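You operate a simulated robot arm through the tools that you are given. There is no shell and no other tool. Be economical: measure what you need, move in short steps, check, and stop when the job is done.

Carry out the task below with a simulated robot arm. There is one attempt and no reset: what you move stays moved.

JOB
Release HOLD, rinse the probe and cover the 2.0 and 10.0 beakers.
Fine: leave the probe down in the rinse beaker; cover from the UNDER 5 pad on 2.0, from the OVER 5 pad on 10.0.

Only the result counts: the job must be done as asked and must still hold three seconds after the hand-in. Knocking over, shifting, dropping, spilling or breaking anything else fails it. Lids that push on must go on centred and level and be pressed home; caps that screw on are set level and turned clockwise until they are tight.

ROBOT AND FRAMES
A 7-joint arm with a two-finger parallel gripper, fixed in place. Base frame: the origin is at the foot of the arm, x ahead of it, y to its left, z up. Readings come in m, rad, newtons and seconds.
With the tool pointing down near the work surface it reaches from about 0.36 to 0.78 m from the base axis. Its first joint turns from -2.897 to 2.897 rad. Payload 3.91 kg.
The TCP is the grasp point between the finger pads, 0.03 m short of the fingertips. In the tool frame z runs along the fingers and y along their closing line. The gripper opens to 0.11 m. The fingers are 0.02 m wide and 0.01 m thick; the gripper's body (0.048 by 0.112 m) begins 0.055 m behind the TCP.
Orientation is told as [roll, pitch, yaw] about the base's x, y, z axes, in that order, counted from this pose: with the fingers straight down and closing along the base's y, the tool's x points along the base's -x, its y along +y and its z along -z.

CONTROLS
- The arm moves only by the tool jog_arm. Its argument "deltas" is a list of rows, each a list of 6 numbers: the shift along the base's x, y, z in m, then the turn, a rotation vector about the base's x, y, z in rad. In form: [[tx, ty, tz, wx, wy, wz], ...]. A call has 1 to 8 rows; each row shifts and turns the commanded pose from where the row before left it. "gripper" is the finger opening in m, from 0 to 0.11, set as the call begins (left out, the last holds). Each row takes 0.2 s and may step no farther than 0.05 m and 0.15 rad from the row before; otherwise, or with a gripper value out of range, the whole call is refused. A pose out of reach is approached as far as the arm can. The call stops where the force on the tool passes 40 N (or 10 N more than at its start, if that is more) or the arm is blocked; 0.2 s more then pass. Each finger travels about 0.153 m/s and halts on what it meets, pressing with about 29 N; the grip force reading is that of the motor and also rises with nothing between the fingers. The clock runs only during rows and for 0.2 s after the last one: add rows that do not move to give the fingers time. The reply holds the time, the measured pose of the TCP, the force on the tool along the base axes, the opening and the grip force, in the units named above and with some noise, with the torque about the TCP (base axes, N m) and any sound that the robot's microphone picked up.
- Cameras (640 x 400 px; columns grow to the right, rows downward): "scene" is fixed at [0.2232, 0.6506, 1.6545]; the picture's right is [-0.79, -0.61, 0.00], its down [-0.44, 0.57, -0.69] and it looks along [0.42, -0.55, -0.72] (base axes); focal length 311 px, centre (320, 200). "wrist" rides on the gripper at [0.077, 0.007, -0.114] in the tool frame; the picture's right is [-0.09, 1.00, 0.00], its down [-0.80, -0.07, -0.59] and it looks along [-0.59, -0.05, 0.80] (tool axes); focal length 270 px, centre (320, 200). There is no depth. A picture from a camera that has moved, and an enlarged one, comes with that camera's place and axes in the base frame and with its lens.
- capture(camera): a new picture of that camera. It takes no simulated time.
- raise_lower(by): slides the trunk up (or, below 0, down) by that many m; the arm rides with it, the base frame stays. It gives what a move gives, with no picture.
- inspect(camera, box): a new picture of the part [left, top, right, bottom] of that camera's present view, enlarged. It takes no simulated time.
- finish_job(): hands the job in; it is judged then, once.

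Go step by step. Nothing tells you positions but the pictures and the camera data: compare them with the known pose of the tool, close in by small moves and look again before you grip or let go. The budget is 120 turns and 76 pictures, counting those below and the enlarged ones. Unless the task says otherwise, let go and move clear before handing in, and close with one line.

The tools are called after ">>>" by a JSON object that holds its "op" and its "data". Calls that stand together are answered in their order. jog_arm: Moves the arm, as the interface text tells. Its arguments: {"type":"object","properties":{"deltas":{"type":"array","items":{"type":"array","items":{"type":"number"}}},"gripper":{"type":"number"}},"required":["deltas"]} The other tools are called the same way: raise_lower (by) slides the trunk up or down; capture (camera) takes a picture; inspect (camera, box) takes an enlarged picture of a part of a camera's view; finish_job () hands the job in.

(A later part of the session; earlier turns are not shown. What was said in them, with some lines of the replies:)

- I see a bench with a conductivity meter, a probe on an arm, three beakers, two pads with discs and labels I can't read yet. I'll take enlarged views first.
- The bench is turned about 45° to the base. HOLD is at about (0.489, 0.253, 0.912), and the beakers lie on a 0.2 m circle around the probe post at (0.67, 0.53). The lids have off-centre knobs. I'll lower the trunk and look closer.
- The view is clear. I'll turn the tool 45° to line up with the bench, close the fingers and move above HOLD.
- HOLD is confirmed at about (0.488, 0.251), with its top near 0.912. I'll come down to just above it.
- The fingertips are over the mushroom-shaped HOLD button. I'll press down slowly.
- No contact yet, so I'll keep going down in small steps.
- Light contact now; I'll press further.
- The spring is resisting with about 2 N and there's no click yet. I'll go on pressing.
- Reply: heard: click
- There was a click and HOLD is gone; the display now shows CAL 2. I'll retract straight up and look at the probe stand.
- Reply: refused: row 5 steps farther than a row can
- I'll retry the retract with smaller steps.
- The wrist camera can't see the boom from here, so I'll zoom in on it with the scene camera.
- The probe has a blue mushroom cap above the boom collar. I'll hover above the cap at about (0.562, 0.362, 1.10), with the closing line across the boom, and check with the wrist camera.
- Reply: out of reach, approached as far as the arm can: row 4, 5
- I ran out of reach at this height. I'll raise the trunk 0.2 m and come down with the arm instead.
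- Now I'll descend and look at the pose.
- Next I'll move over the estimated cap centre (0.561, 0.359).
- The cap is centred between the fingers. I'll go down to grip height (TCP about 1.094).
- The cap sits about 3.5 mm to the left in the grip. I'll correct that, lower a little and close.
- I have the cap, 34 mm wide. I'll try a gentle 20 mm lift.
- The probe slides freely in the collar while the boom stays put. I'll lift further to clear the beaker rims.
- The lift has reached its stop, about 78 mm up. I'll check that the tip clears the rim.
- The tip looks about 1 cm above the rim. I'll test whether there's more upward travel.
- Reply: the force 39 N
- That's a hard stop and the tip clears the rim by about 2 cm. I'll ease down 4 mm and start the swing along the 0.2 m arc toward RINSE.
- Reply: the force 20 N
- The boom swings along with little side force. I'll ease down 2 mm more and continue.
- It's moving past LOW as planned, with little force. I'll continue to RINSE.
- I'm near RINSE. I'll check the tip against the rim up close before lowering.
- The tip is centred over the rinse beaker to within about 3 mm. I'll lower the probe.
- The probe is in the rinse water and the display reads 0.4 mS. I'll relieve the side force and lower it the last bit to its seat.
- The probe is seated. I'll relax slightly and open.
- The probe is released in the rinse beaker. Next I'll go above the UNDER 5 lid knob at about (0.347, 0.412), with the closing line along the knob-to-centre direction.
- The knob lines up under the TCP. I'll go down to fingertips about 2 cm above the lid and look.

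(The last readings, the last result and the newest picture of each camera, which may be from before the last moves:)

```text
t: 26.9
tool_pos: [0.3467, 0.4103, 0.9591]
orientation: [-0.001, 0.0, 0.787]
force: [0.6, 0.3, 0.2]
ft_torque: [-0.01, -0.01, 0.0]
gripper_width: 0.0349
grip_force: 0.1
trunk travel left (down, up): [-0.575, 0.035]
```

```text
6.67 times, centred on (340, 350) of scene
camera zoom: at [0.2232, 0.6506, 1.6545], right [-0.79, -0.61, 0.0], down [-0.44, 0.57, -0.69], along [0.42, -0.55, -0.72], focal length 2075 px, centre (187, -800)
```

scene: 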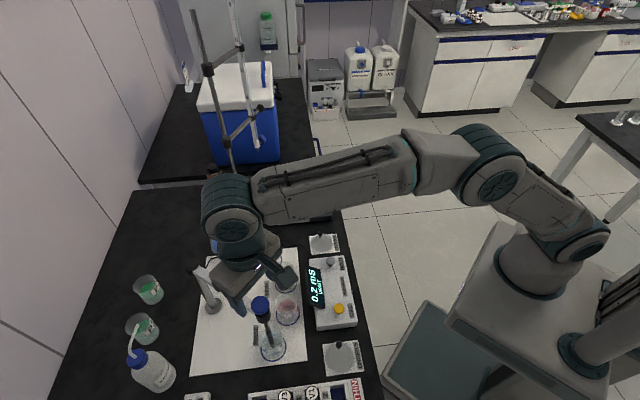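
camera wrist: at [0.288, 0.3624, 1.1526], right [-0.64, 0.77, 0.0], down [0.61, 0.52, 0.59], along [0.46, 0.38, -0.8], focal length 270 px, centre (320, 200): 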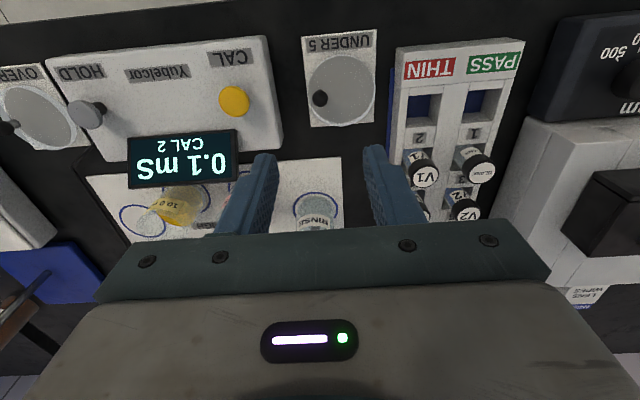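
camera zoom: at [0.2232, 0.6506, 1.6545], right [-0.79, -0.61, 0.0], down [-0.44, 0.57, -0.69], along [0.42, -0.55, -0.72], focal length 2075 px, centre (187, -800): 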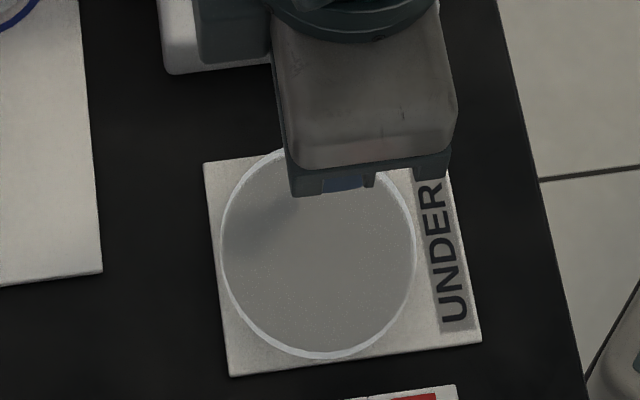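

The TCP is on the ball, which is about 14 mm wide at z≈0.882. I'll lower to fingertips about 0.876.

>>> {"op": "jog_arm", "data": {"deltas": [[0, 0, -0.03, 0, 0, 0], [0, 0, -0.016, 0, 0, 0], [0, 0, -0.006, 0, 0, 0]]}}

>>> {"op": "inspect", "data": {"camera": "wrist", "box": [220, 60, 420, 230]}}

```text
t: 27.7
tool_pos: [0.3492, 0.4109, 0.9062]
orientation: [-0.002, -0.002, 0.787]
force: [-0.3, 0.6, 0.0]
ft_torque: [0.01, -0.02, -0.02]
gripper_width: 0.0348
grip_force: 0.0
trunk travel left (down, up): [-0.575, 0.035]
```

```text
2.35 times, centred on (320, 145) of wrist
camera zoom: at [0.2897, 0.361, 1.0212], right [-0.64, 0.77, 0.0], down [0.62, 0.52, 0.59], along [0.46, 0.38, -0.8], focal length 636 px, centre (320, 329)
```

zoom: 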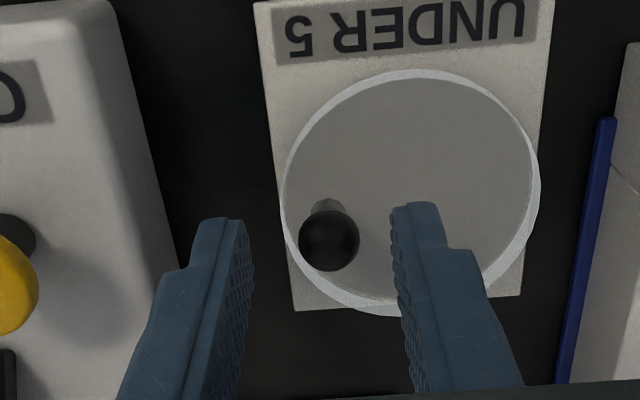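

Well aligned; the ball is about 3 mm to the right. I'll correct that, lower 4 mm more and close gently.

>>> {"op": "jog_arm", "data": {"deltas": [[-0.002, 0.002, -0.002, 0, 0, 0], [0, 0, -0.002, 0, 0, 0]]}}

>>> {"op": "inspect", "data": {"camera": "wrist", "box": [220, 60, 420, 230]}}

```text
t: 28.3
tool_pos: [0.346, 0.4134, 0.901]
orientation: [0.0, 0.001, 0.785]
force: [0.4, 0.7, 0.2]
ft_torque: [-0.01, 0.0, -0.04]
gripper_width: 0.0346
grip_force: 0.1
trunk travel left (down, up): [-0.575, 0.035]
```

```text
2.35 times, centred on (320, 145) of wrist
camera zoom: at [0.2883, 0.3638, 1.0165], right [-0.64, 0.77, 0.0], down [0.62, 0.52, 0.59], along [0.46, 0.38, -0.8], focal length 636 px, centre (320, 329)
```

zoom: 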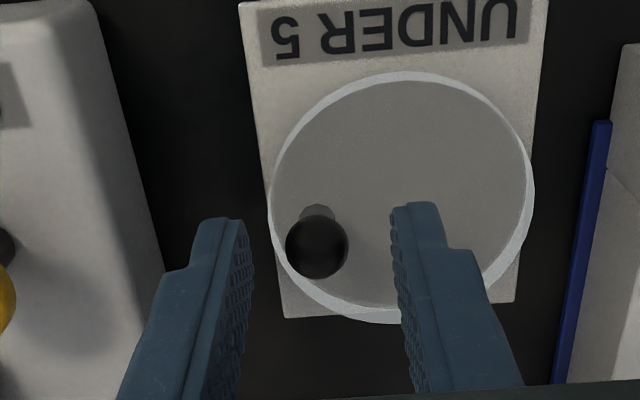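

The ball is centred and within the pads. I'll close on it.

>>> {"op": "jog_arm", "data": {"deltas": [[0, 0, 0, 0, 0, 0], [0, 0, 0, 0, 0, 0]], "gripper": 0.005}}

>>> {"op": "inspect", "data": {"camera": "wrist", "box": [220, 60, 420, 230]}}

```text
t: 28.9
tool_pos: [0.3463, 0.4118, 0.9021]
orientation: [0.0, 0.0, 0.787]
force: [-0.1, -0.2, -0.4]
ft_torque: [-0.02, -0.01, -0.03]
gripper_width: 0.0143
grip_force: 29.4
trunk travel left (down, up): [-0.575, 0.035]
```

```text
2.35 times, centred on (320, 145) of wrist
camera zoom: at [0.2883, 0.3637, 1.0166], right [-0.64, 0.77, 0.0], down [0.62, 0.52, 0.59], along [0.46, 0.38, -0.8], focal length 636 px, centre (320, 329)
```

zoom: 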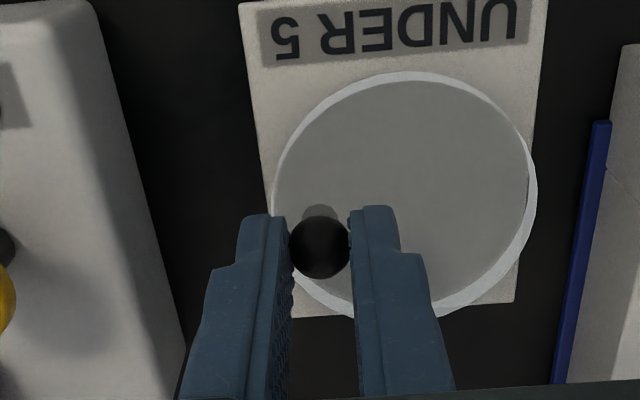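

Gripped at 14.3 mm. I'll lift slightly and check the lid stays level.

>>> {"op": "jog_arm", "data": {"deltas": [[0, 0, 0.005, 0, 0, 0], [0, 0, 0.01, 0, 0, 0], [0, 0, 0.02, 0, 0, 0], [0, 0, 0.03, 0, 0, 0]]}}

>>> {"op": "capture", "data": {"camera": "wrist"}}

>>> {"op": "inspect", "data": {"camera": "scene", "box": [290, 290, 380, 370]}}

```text
t: 29.9
tool_pos: [0.3458, 0.4143, 0.9666]
orientation: [0.0, 0.001, 0.787]
force: [0.5, -0.9, -0.9]
ft_torque: [-0.03, -0.02, -0.03]
gripper_width: 0.0144
grip_force: 29.1
trunk travel left (down, up): [-0.575, 0.035]
```

```text
29 pictures are left
camera wrist: at [0.2878, 0.3651, 1.0816], right [-0.64, 0.77, 0.0], down [0.62, 0.52, 0.59], along [0.46, 0.38, -0.8], focal length 270 px, centre (320, 200)
```

wrist: 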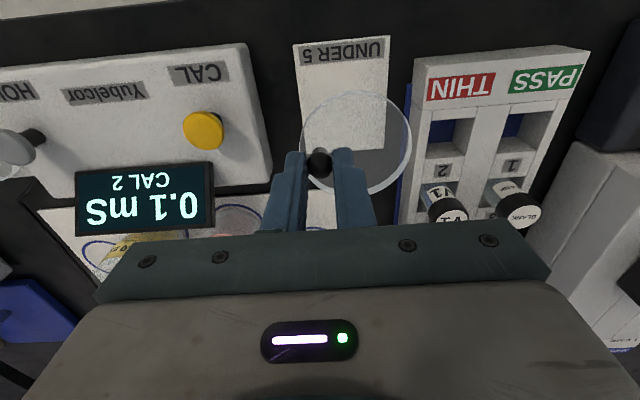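

```text
5.00 times, centred on (335, 330) of scene
camera zoom: at [0.2232, 0.6506, 1.6545], right [-0.79, -0.61, 0.0], down [-0.44, 0.57, -0.69], along [0.42, -0.55, -0.72], focal length 1556 px, centre (245, -450)
```

zoom: 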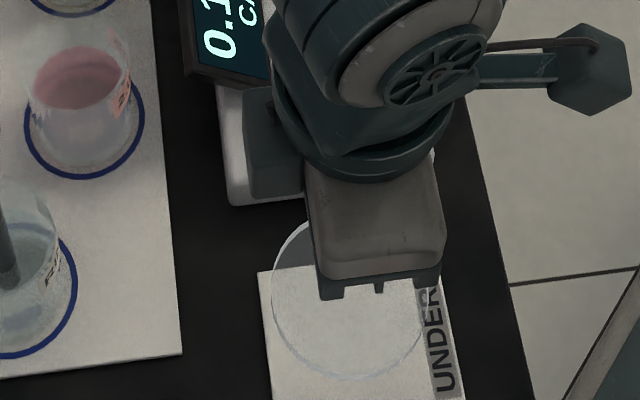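

The lid is held level. I'll raise it and carry it to hover over the 2.0 (LOW) beaker.

>>> {"op": "jog_arm", "data": {"deltas": [[0, 0, 0.03, 0, 0, 0], [0, 0, 0.03, 0, 0, 0], [0.035, -0.0012, 0, 0, 0, 0], [0.035, -0.0012, 0, 0, 0, 0], [0.034, -0.0012, 0, 0, 0, 0], [0.034, -0.0012, 0, 0, 0, 0], [0.034, -0.0012, 0, 0, 0, 0]]}}

>>> {"op": "capture", "data": {"camera": "wrist"}}

>>> {"op": "inspect", "data": {"camera": "scene", "box": [240, 230, 360, 350]}}

```text
t: 31.5
tool_pos: [0.5189, 0.4073, 1.0266]
orientation: [0.0, 0.004, 0.785]
force: [0.3, -0.2, -0.2]
ft_torque: [0.01, -0.06, -0.01]
gripper_width: 0.0143
grip_force: 29.0
trunk travel left (down, up): [-0.575, 0.035]
```

```text
27 pictures are left
camera wrist: at [0.4616, 0.358, 1.1415], right [-0.64, 0.77, 0.0], down [0.62, 0.52, 0.59], along [0.46, 0.38, -0.8], focal length 270 px, centre (320, 200)
```

wrist: 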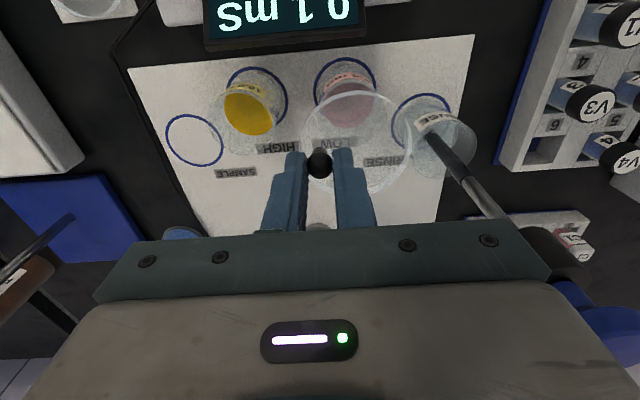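

```text
3.33 times, centred on (300, 290) of scene
camera zoom: at [0.2232, 0.6506, 1.6545], right [-0.79, -0.61, 0.0], down [-0.44, 0.57, -0.69], along [0.42, -0.55, -0.72], focal length 1037 px, centre (387, -100)
```

zoom: 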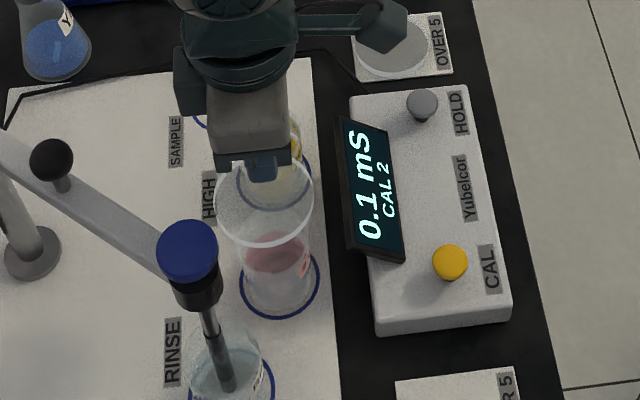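

The lid is over LOW, roughly 2 mm off. I'll shift and lower to just above the rim, then compare.

>>> {"op": "jog_arm", "data": {"deltas": [[-0.001, 0.002, -0.02, 0, 0, 0], [0, 0, -0.02, 0, 0, 0]]}}

>>> {"op": "inspect", "data": {"camera": "wrist", "box": [260, 40, 460, 200]}}

>>> {"op": "inspect", "data": {"camera": "scene", "box": [260, 275, 320, 335]}}

```text
t: 32.1
tool_pos: [0.5193, 0.409, 0.986]
orientation: [0.0, 0.0, 0.788]
force: [0.1, -0.7, -0.4]
ft_torque: [-0.03, 0.0, -0.02]
gripper_width: 0.0144
grip_force: 29.7
trunk travel left (down, up): [-0.575, 0.035]
```

```text
2.50 times, centred on (360, 120) of wrist
camera zoom: at [0.4606, 0.3595, 1.1024], right [-0.64, 0.77, 0.0], down [0.62, 0.52, 0.59], along [0.46, 0.38, -0.8], focal length 676 px, centre (220, 400)
```

zoom: 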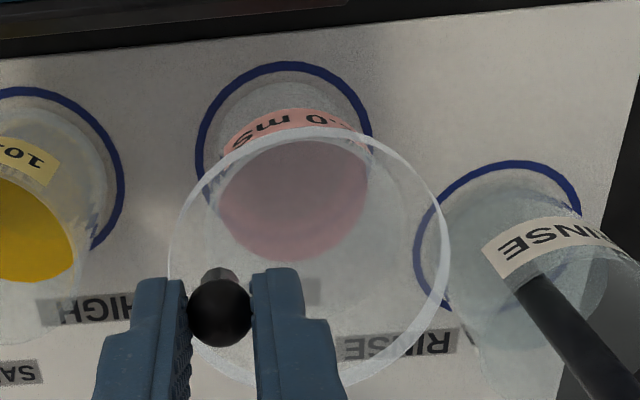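

```text
6.67 times, centred on (290, 305) of scene
camera zoom: at [0.2232, 0.6506, 1.6545], right [-0.79, -0.61, 0.0], down [-0.44, 0.57, -0.69], along [0.42, -0.55, -0.72], focal length 2075 px, centre (520, -500)
```

zoom: 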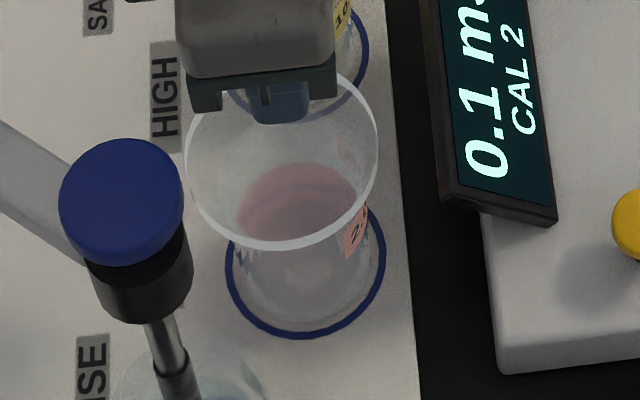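

The two cameras disagree by a few mm. I'll shift slightly and lower closer to the rim, where parallax vanishes.

>>> {"op": "jog_arm", "data": {"deltas": [[0, -0.002, -0.004, 0, 0, 0], [0, 0, -0.003, 0, 0, 0], [0, 0, -0.002, 0, 0, 0]]}}

>>> {"op": "inspect", "data": {"camera": "wrist", "box": [290, 60, 420, 190]}}

>>> {"op": "inspect", "data": {"camera": "scene", "box": [270, 280, 310, 320]}}

```text
t: 32.9
tool_pos: [0.5183, 0.4065, 0.9777]
orientation: [0.0, 0.002, 0.788]
force: [0.2, -0.5, 0.1]
ft_torque: [0.01, -0.02, 0.0]
gripper_width: 0.0145
grip_force: 28.6
trunk travel left (down, up): [-0.575, 0.035]
```

```text
3.08 times, centred on (355, 125) of wrist
camera zoom: at [0.4597, 0.3575, 1.0928], right [-0.64, 0.77, 0.0], down [0.62, 0.52, 0.59], along [0.46, 0.38, -0.8], focal length 832 px, centre (212, 431)
```

zoom: 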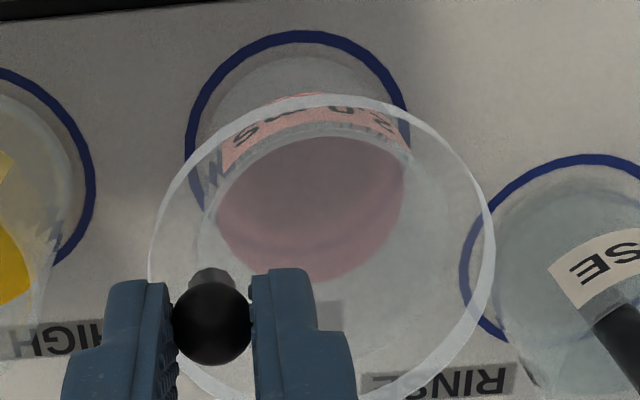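

```text
10.00 times, centred on (290, 300) of scene
camera zoom: at [0.2232, 0.6506, 1.6545], right [-0.79, -0.61, 0.0], down [-0.44, 0.57, -0.69], along [0.42, -0.55, -0.72], focal length 3112 px, centre (620, -800)
```

zoom: 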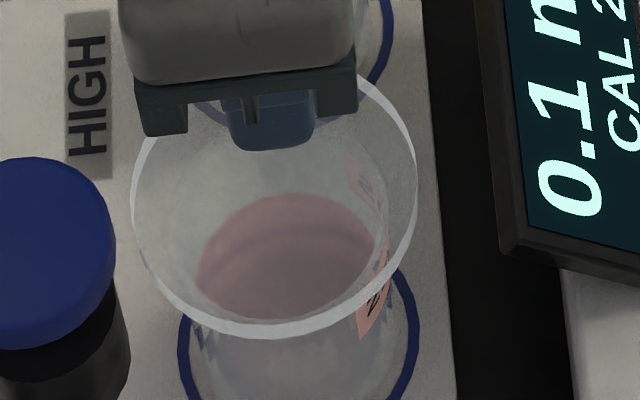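

With lid height taken into account, both views agree the lid is centred to about 1 mm. I'll lower gently until contact.

>>> {"op": "jog_arm", "data": {"deltas": [[0, 0.0005, -0.002, 0, 0, 0], [0, 0, -0.002, 0, 0, 0], [0, 0, -0.002, 0, 0, 0]]}}

>>> {"op": "inspect", "data": {"camera": "wrist", "box": [290, 60, 420, 190]}}

```text
t: 33.7
tool_pos: [0.5157, 0.4062, 0.9728]
orientation: [-0.002, -0.002, 0.786]
force: [-0.2, -1.3, 5.8]
ft_torque: [-0.08, 0.13, -0.02]
gripper_width: 0.0143
grip_force: 29.3
trunk travel left (down, up): [-0.575, 0.035]
```

```text
3.08 times, centred on (355, 125) of wrist
camera zoom: at [0.4588, 0.3577, 1.0883], right [-0.64, 0.77, 0.0], down [0.62, 0.52, 0.6], along [0.46, 0.38, -0.8], focal length 832 px, centre (212, 431)
```

zoom: 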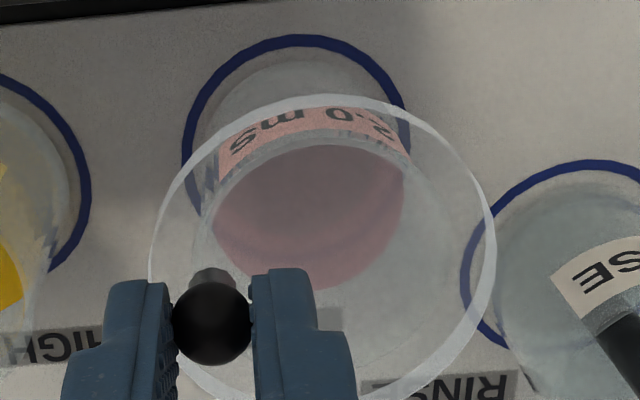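

Contact at 5.8 N. I'll check rim-to-lid concentricity before releasing.

>>> {"op": "inspect", "data": {"camera": "wrist", "box": [330, 85, 400, 155]}}

>>> {"op": "inspect", "data": {"camera": "scene", "box": [270, 285, 310, 325]}}

```text
5.71 times, centred on (365, 120) of wrist
camera zoom: at [0.4588, 0.3577, 1.0883], right [-0.64, 0.77, 0.0], down [0.62, 0.52, 0.6], along [0.46, 0.38, -0.8], focal length 1544 px, centre (63, 657)
```

zoom: 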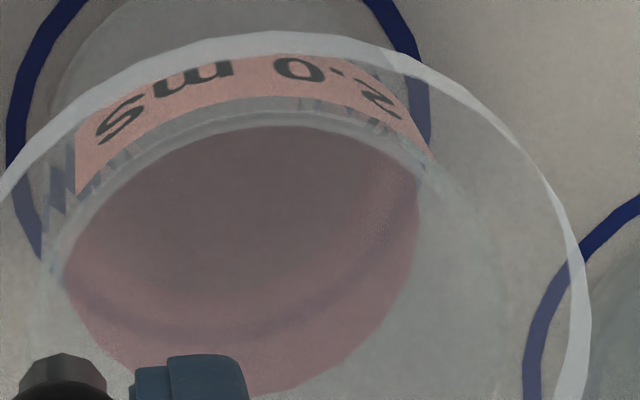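

```text
10.00 times, centred on (290, 305) of scene
camera zoom: at [0.2232, 0.6506, 1.6545], right [-0.79, -0.61, 0.0], down [-0.44, 0.57, -0.69], along [0.42, -0.55, -0.72], focal length 3112 px, centre (620, -850)
```

zoom: 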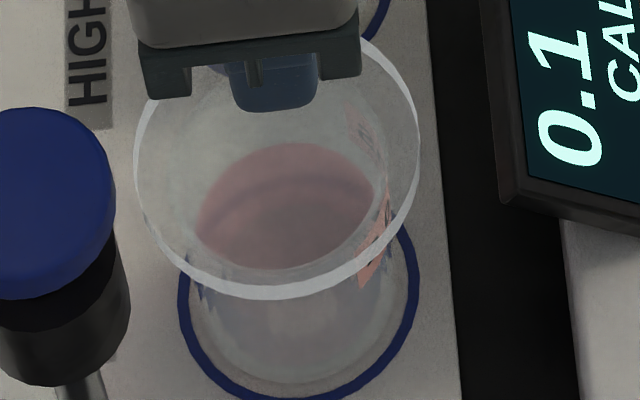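

The lid is concentric with the rim within about 1 mm. I'll open slowly and rise.

>>> {"op": "jog_arm", "data": {"deltas": [[0, 0, 0, 0, 0, 0], [0, 0, 0, 0, 0, 0]], "gripper": 0.035}}

>>> {"op": "jog_arm", "data": {"deltas": [[0, 0, 0.02, 0, 0, 0], [0, 0, 0.03, 0, 0, 0], [0, 0, 0.02, 0, 0, 0]]}}

>>> {"op": "inspect", "data": {"camera": "wrist", "box": [260, 40, 460, 200]}}

```text
t: 34.3
tool_pos: [0.5169, 0.407, 0.9719]
orientation: [0.0, -0.001, 0.787]
force: [0.0, -1.6, 0.7]
ft_torque: [0.0, 0.02, 0.04]
gripper_width: 0.035
grip_force: 0.0
trunk travel left (down, up): [-0.575, 0.035]
```

```text
t: 35.1
tool_pos: [0.5182, 0.407, 1.0434]
orientation: [0.003, 0.001, 0.785]
force: [-0.2, -0.4, -0.4]
ft_torque: [0.02, 0.02, 0.01]
gripper_width: 0.035
grip_force: 0.1
trunk travel left (down, up): [-0.575, 0.035]
```

```text
2.50 times, centred on (360, 120) of wrist
camera zoom: at [0.4601, 0.3581, 1.159], right [-0.64, 0.77, 0.0], down [0.62, 0.52, 0.59], along [0.46, 0.38, -0.8], focal length 676 px, centre (220, 400)
```

zoom: 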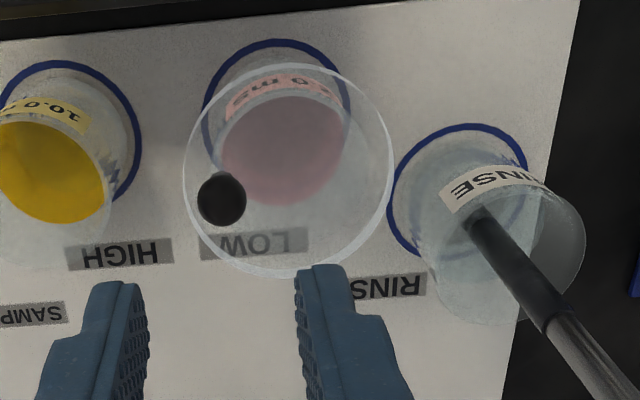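

The lid is on the 2.0 beaker. Next I'll go above the OVER 5 lid's knob at about (0.583, 0.176).

>>> {"op": "jog_arm", "data": {"deltas": [[0.013, -0.046, 0, 0, 0, 0], [0.013, -0.046, 0, 0, 0, 0], [0.013, -0.046, 0, 0, 0, 0], [0.013, -0.046, 0, 0, 0, 0], [0.013, -0.046, -0.01, 0, 0, 0], [0, 0, -0.04, 0, 0, 0], [0, 0, -0.03, 0, 0, 0]]}}

>>> {"op": "capture", "data": {"camera": "wrist"}}

>>> {"op": "inspect", "data": {"camera": "scene", "box": [240, 220, 360, 350]}}

```text
t: 36.7
tool_pos: [0.5855, 0.1778, 0.9625]
orientation: [-0.002, 0.0, 0.787]
force: [0.1, 0.0, 0.1]
ft_torque: [0.01, 0.0, 0.02]
gripper_width: 0.035
grip_force: 0.1
trunk travel left (down, up): [-0.575, 0.035]
```

```text
17 pictures are left
camera wrist: at [0.5277, 0.1273, 1.077], right [-0.64, 0.77, 0.0], down [0.62, 0.52, 0.59], along [0.46, 0.38, -0.8], focal length 270 px, centre (320, 200)
```

wrist: 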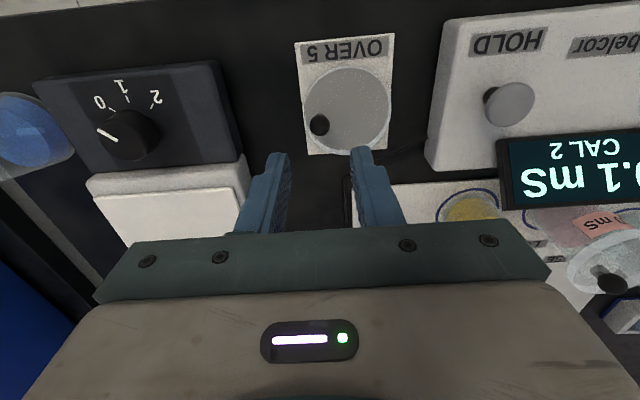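

```text
3.08 times, centred on (300, 285) of scene
camera zoom: at [0.2232, 0.6506, 1.6545], right [-0.79, -0.61, 0.0], down [-0.44, 0.57, -0.69], along [0.42, -0.55, -0.72], focal length 958 px, centre (382, -62)
```

zoom: 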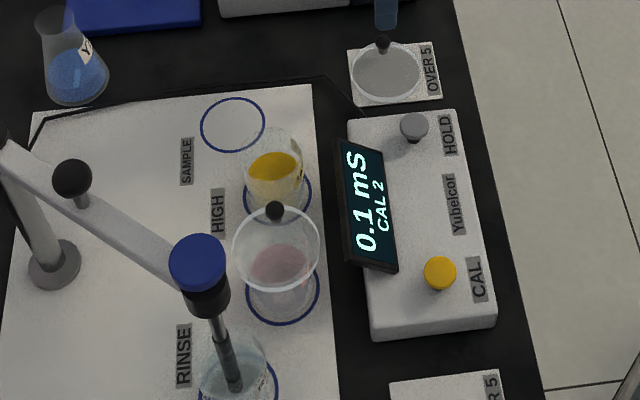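

OVER 5's knob sits as UNDER 5's did. I'll lower to the same grip height (0.902) and check.

>>> {"op": "jog_arm", "data": {"deltas": [[0, 0, -0.03, 0, 0, 0], [0, 0, -0.02, 0, 0, 0], [0, 0, -0.006, 0, 0, 0], [0, 0, -0.004, 0, 0, 0]]}}

>>> {"op": "inspect", "data": {"camera": "wrist", "box": [220, 60, 420, 230]}}

```text
t: 37.7
tool_pos: [0.5831, 0.1775, 0.9026]
orientation: [-0.002, 0.001, 0.787]
force: [0.6, 0.1, -0.1]
ft_torque: [0.01, 0.01, 0.03]
gripper_width: 0.0351
grip_force: 0.0
trunk travel left (down, up): [-0.575, 0.035]
```

```text
2.35 times, centred on (320, 145) of wrist
camera zoom: at [0.5255, 0.1291, 1.0176], right [-0.64, 0.77, 0.0], down [0.62, 0.52, 0.59], along [0.46, 0.38, -0.8], focal length 636 px, centre (320, 329)
```

zoom: 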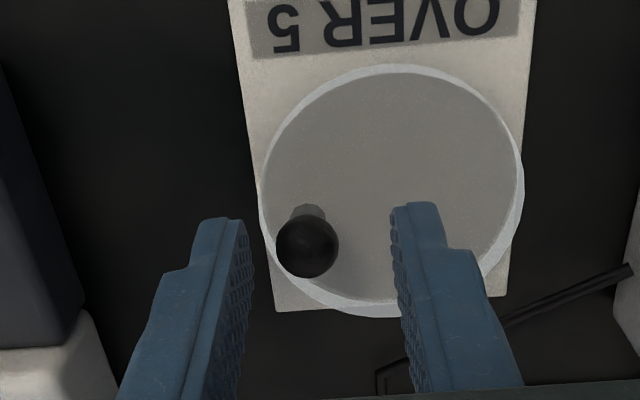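

I'll shift 2 mm to centre the ball, then close.

>>> {"op": "jog_arm", "data": {"deltas": [[0.0015, -0.0018, -0.0005, 0, 0, 0], [0, 0, 0, 0, 0, 0]]}}

>>> {"op": "jog_arm", "data": {"deltas": [[0, 0, 0, 0, 0, 0], [0, 0, 0, 0, 0, 0]], "gripper": 0.005}}

>>> {"op": "jog_arm", "data": {"deltas": [[0, 0, 0.005, 0, 0, 0], [0, 0, 0.01, 0, 0, 0], [0, 0, 0.02, 0, 0, 0], [0, 0, 0.03, 0, 0, 0], [0, 0, 0.03, 0, 0, 0], [0, 0, 0.03, 0, 0, 0]]}}

>>> {"op": "inspect", "data": {"camera": "wrist", "box": [260, 40, 460, 200]}}

```text
t: 38.3
tool_pos: [0.5855, 0.1773, 0.9014]
orientation: [-0.001, 0.001, 0.786]
force: [-0.2, -0.4, -1.0]
ft_torque: [-0.05, 0.03, -0.01]
gripper_width: 0.035
grip_force: 0.1
trunk travel left (down, up): [-0.575, 0.035]
```

```text
t: 38.9
tool_pos: [0.5856, 0.1768, 0.9015]
orientation: [0.0, -0.001, 0.787]
force: [0.0, 0.0, 0.4]
ft_torque: [0.01, -0.03, 0.0]
gripper_width: 0.0143
grip_force: 29.1
trunk travel left (down, up): [-0.575, 0.035]
```

```text
t: 40.3
tool_pos: [0.5846, 0.1747, 1.025]
orientation: [0.0, 0.0, 0.787]
force: [0.2, 1.4, -0.6]
ft_torque: [-0.01, -0.03, 0.04]
gripper_width: 0.0144
grip_force: 28.8
trunk travel left (down, up): [-0.575, 0.035]
```

```text
2.50 times, centred on (360, 120) of wrist
camera zoom: at [0.5264, 0.1267, 1.1409], right [-0.64, 0.77, 0.0], down [0.62, 0.52, 0.59], along [0.46, 0.38, -0.8], focal length 676 px, centre (220, 400)
```

zoom: 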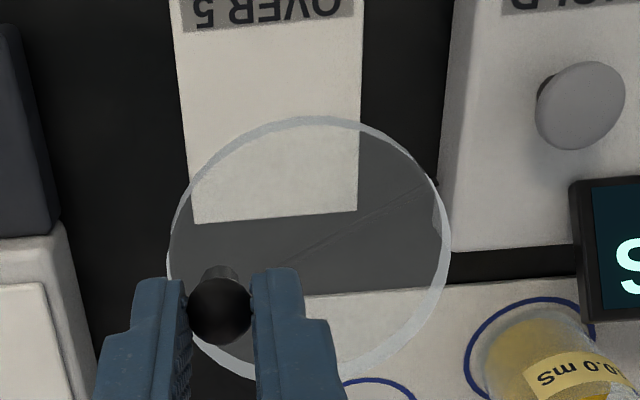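

The lid is held. I'll carry it to hover over the 10.0 (HIGH) beaker, with knob target about (0.580, 0.3425).

>>> {"op": "jog_arm", "data": {"deltas": [[-0.001, 0.042, 0, 0, 0, 0], [-0.001, 0.042, 0, 0, 0, 0], [-0.001, 0.042, 0, 0, 0, 0], [-0.0016, 0.0418, 0, 0, 0, 0], [0, 0, -0.025, 0, 0, 0]]}}

>>> {"op": "inspect", "data": {"camera": "wrist", "box": [270, 50, 430, 200]}}

>>> {"op": "inspect", "data": {"camera": "scene", "box": [255, 235, 325, 305]}}

```text
t: 41.5
tool_pos: [0.581, 0.3434, 1.0018]
orientation: [0.0, 0.0, 0.786]
force: [-0.1, -1.0, -0.7]
ft_torque: [0.0, -0.02, -0.02]
gripper_width: 0.0141
grip_force: 29.5
trunk travel left (down, up): [-0.575, 0.035]
```

```text
2.67 times, centred on (350, 125) of wrist
camera zoom: at [0.5227, 0.2946, 1.1165], right [-0.64, 0.77, 0.0], down [0.62, 0.52, 0.59], along [0.46, 0.38, -0.8], focal length 721 px, centre (240, 400)
```

zoom: 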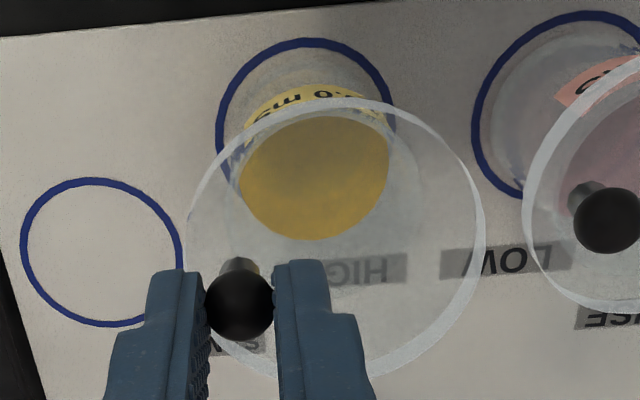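

```text
5.71 times, centred on (290, 270) of scene
camera zoom: at [0.2232, 0.6506, 1.6545], right [-0.79, -0.61, 0.0], down [-0.44, 0.57, -0.69], along [0.42, -0.55, -0.72], focal length 1778 px, centre (491, -200)
```

zoom: 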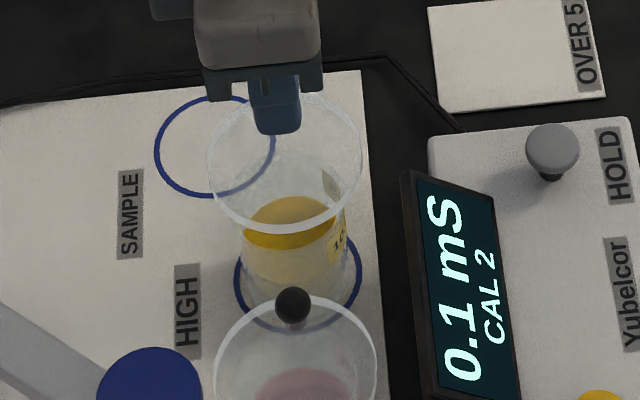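

The estimates suggest a shift of about (+1.5, +2) mm. I'll lower to just above the rim and check.

>>> {"op": "jog_arm", "data": {"deltas": [[0.0015, 0.002, -0.012, 0, 0, 0], [0, 0, -0.01, 0, 0, 0], [0, 0, -0.004, 0, 0, 0]]}}

>>> {"op": "inspect", "data": {"camera": "wrist", "box": [290, 70, 420, 190]}}

>>> {"op": "inspect", "data": {"camera": "scene", "box": [265, 245, 305, 285]}}

```text
t: 42.3
tool_pos: [0.5798, 0.3457, 0.9737]
orientation: [0.0, -0.001, 0.787]
force: [0.1, 0.8, -0.5]
ft_torque: [-0.02, -0.01, 0.0]
gripper_width: 0.0144
grip_force: 29.4
trunk travel left (down, up): [-0.575, 0.035]
```

```text
3.33 times, centred on (355, 130) of wrist
camera zoom: at [0.522, 0.2968, 1.0901], right [-0.64, 0.77, 0.0], down [0.62, 0.52, 0.59], along [0.46, 0.38, -0.8], focal length 901 px, centre (203, 433)
```

zoom: 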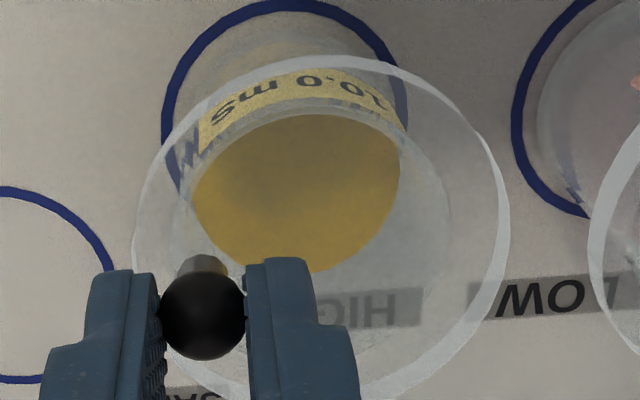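

```text
10.00 times, centred on (285, 265) of scene
camera zoom: at [0.2232, 0.6506, 1.6545], right [-0.79, -0.61, 0.0], down [-0.44, 0.57, -0.69], along [0.42, -0.55, -0.72], focal length 3112 px, centre (670, -450)
```

zoom: 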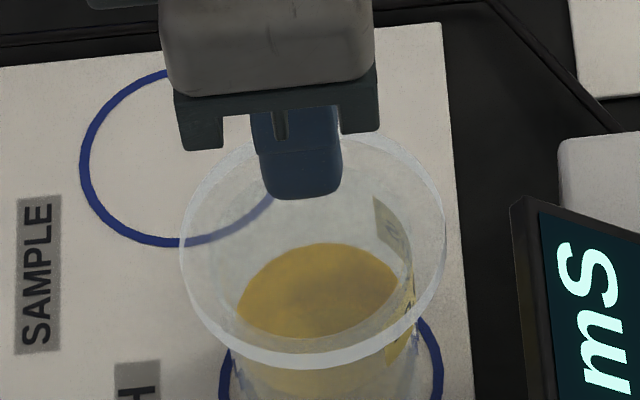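

I'll look at the rim through the lid up close.

>>> {"op": "inspect", "data": {"camera": "wrist", "box": [325, 85, 400, 160]}}

>>> {"op": "inspect", "data": {"camera": "scene", "box": [280, 255, 312, 287]}}

```text
5.33 times, centred on (362, 122) of wrist
camera zoom: at [0.522, 0.2968, 1.0901], right [-0.64, 0.77, 0.0], down [0.62, 0.52, 0.59], along [0.46, 0.38, -0.8], focal length 1442 px, centre (93, 613)
```

zoom: 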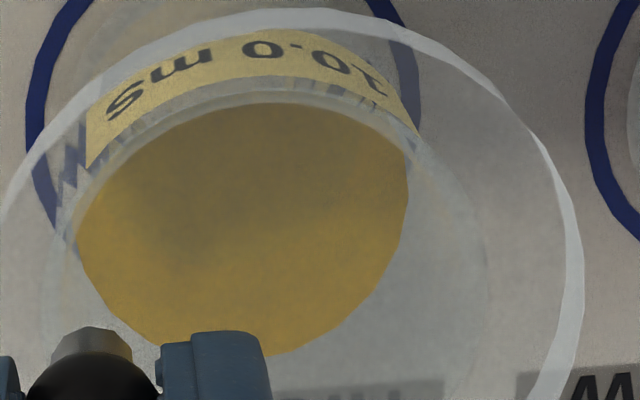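

```text
12.50 times, centred on (296, 271) of scene
camera zoom: at [0.2232, 0.6506, 1.6545], right [-0.79, -0.61, 0.0], down [-0.44, 0.57, -0.69], along [0.42, -0.55, -0.72], focal length 3890 px, centre (620, -688)
```

zoom: 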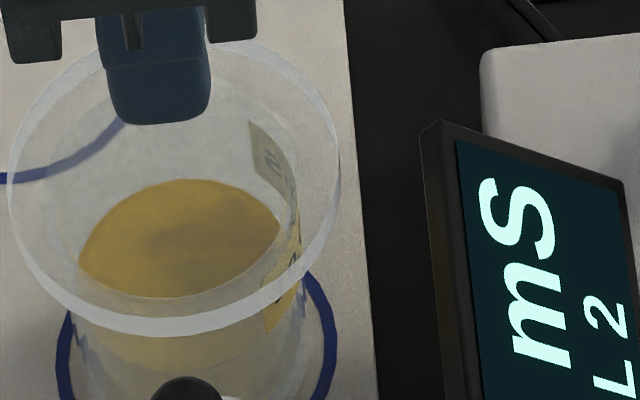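

The lid is about 1.5 mm too far right in the wrist view. I'll correct and lower to contact.

>>> {"op": "jog_arm", "data": {"deltas": [[0.001, -0.0012, 0, 0, 0, 0], [0, 0, -0.002, 0, 0, 0], [0, 0, -0.0015, 0, 0, 0]]}}

```text
t: 43.1
tool_pos: [0.5808, 0.3449, 0.9743]
orientation: [-0.002, 0.0, 0.785]
force: [0.2, -1.1, 8.2]
ft_torque: [-0.08, 0.11, 0.01]
gripper_width: 0.0144
grip_force: 28.9
trunk travel left (down, up): [-0.575, 0.035]
```

Contact at 8 N. One more concentricity check before releasing.

>>> {"op": "inspect", "data": {"camera": "wrist", "box": [290, 70, 420, 190]}}

```text
3.33 times, centred on (355, 130) of wrist
camera zoom: at [0.5231, 0.2954, 1.0888], right [-0.64, 0.77, 0.0], down [0.61, 0.52, 0.6], along [0.46, 0.38, -0.8], focal length 901 px, centre (203, 433)
```

zoom: 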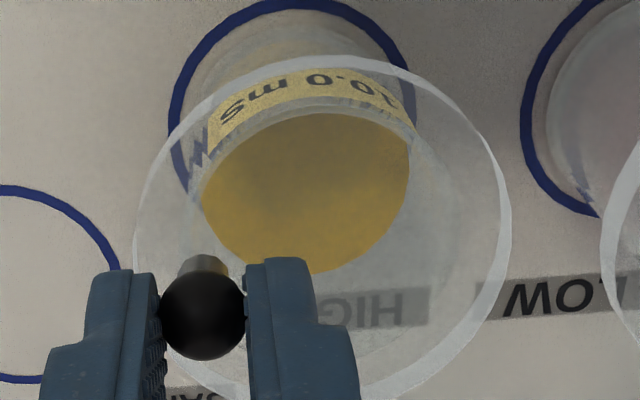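

It's centred. I'll release and lift away.

>>> {"op": "jog_arm", "data": {"deltas": [[0, 0, 0.0005, 0, 0, 0], [0, 0, 0, 0, 0, 0]], "gripper": 0.035}}

>>> {"op": "jog_arm", "data": {"deltas": [[0, 0, 0.02, 0, 0, 0], [0, 0, 0.03, 0, 0, 0], [0, 0, 0.04, 0, 0, 0], [0, 0, 0.04, 0, 0, 0], [0, -0.03, 0.03, 0, 0, 0], [-0.02, -0.04, 0, 0, 0, 0], [-0.02, -0.04, 0, 0, 0, 0]]}}

>>> {"op": "inspect", "data": {"camera": "scene", "box": [250, 240, 340, 330]}}

```text
t: 43.7
tool_pos: [0.581, 0.3444, 0.9728]
orientation: [-0.001, -0.001, 0.785]
force: [-0.9, 0.2, 0.2]
ft_torque: [-0.03, 0.01, 0.01]
gripper_width: 0.0351
grip_force: 0.0
trunk travel left (down, up): [-0.575, 0.035]
```

```text
t: 45.3
tool_pos: [0.5419, 0.2343, 1.1342]
orientation: [0.0, 0.0, 0.785]
force: [-0.2, -0.1, -0.2]
ft_torque: [0.0, -0.04, 0.01]
gripper_width: 0.0349
grip_force: 0.0
trunk travel left (down, up): [-0.575, 0.035]
```

```text
4.44 times, centred on (295, 285) of scene
camera zoom: at [0.2232, 0.6506, 1.6545], right [-0.79, -0.61, 0.0], down [-0.44, 0.57, -0.69], along [0.42, -0.55, -0.72], focal length 1383 px, centre (431, -178)
```

zoom: 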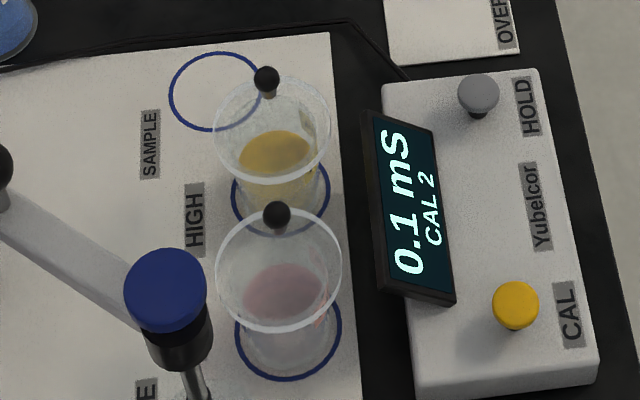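

Both lids look level and centred. One close check to be sure.

>>> {"op": "inspect", "data": {"camera": "scene", "box": [275, 250, 320, 320]}}

>>> {"op": "capture", "data": {"camera": "wrist"}}

>>> {"op": "capture", "data": {"camera": "scene"}}

```text
5.71 times, centred on (298, 285) of scene
camera zoom: at [0.2232, 0.6506, 1.6545], right [-0.79, -0.61, 0.0], down [-0.44, 0.57, -0.69], along [0.42, -0.55, -0.72], focal length 1778 px, centre (449, -286)
```

zoom: 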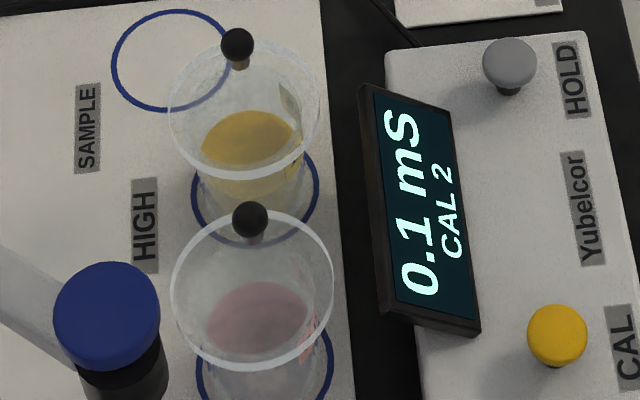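

```text
4 pictures are left
camera wrist: at [0.4833, 0.1853, 1.2488], right [-0.64, 0.77, 0.0], down [0.62, 0.52, 0.59], along [0.46, 0.38, -0.8], focal length 270 px, centre (320, 200)
```

wrist: 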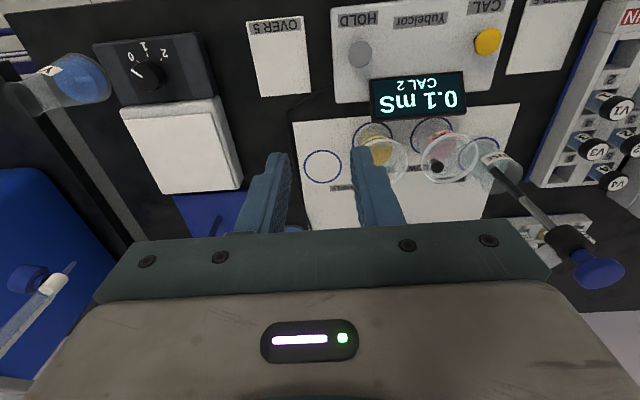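

```text
3 pictures are left
```

scene: 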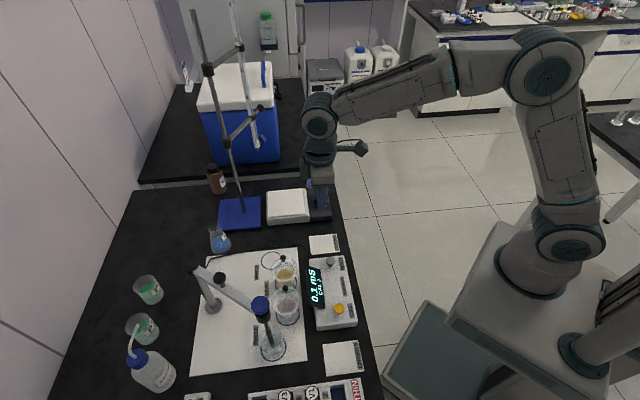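

HOLD is off with a live reading of 0.1 mS, the probe is down in the rinse beaker, and both lids are on their beakers, level and centred. The arm is clear, so I'm handing in.

>>> {"op": "finish_job", "data": {}}

```text
The job is handed in.
```

I released HOLD, left the probe down in the rinse beaker, and put the UNDER 5 lid on the 2.0 beaker and the OVER 5 lid on the 10.0 beaker; the job is handed in.
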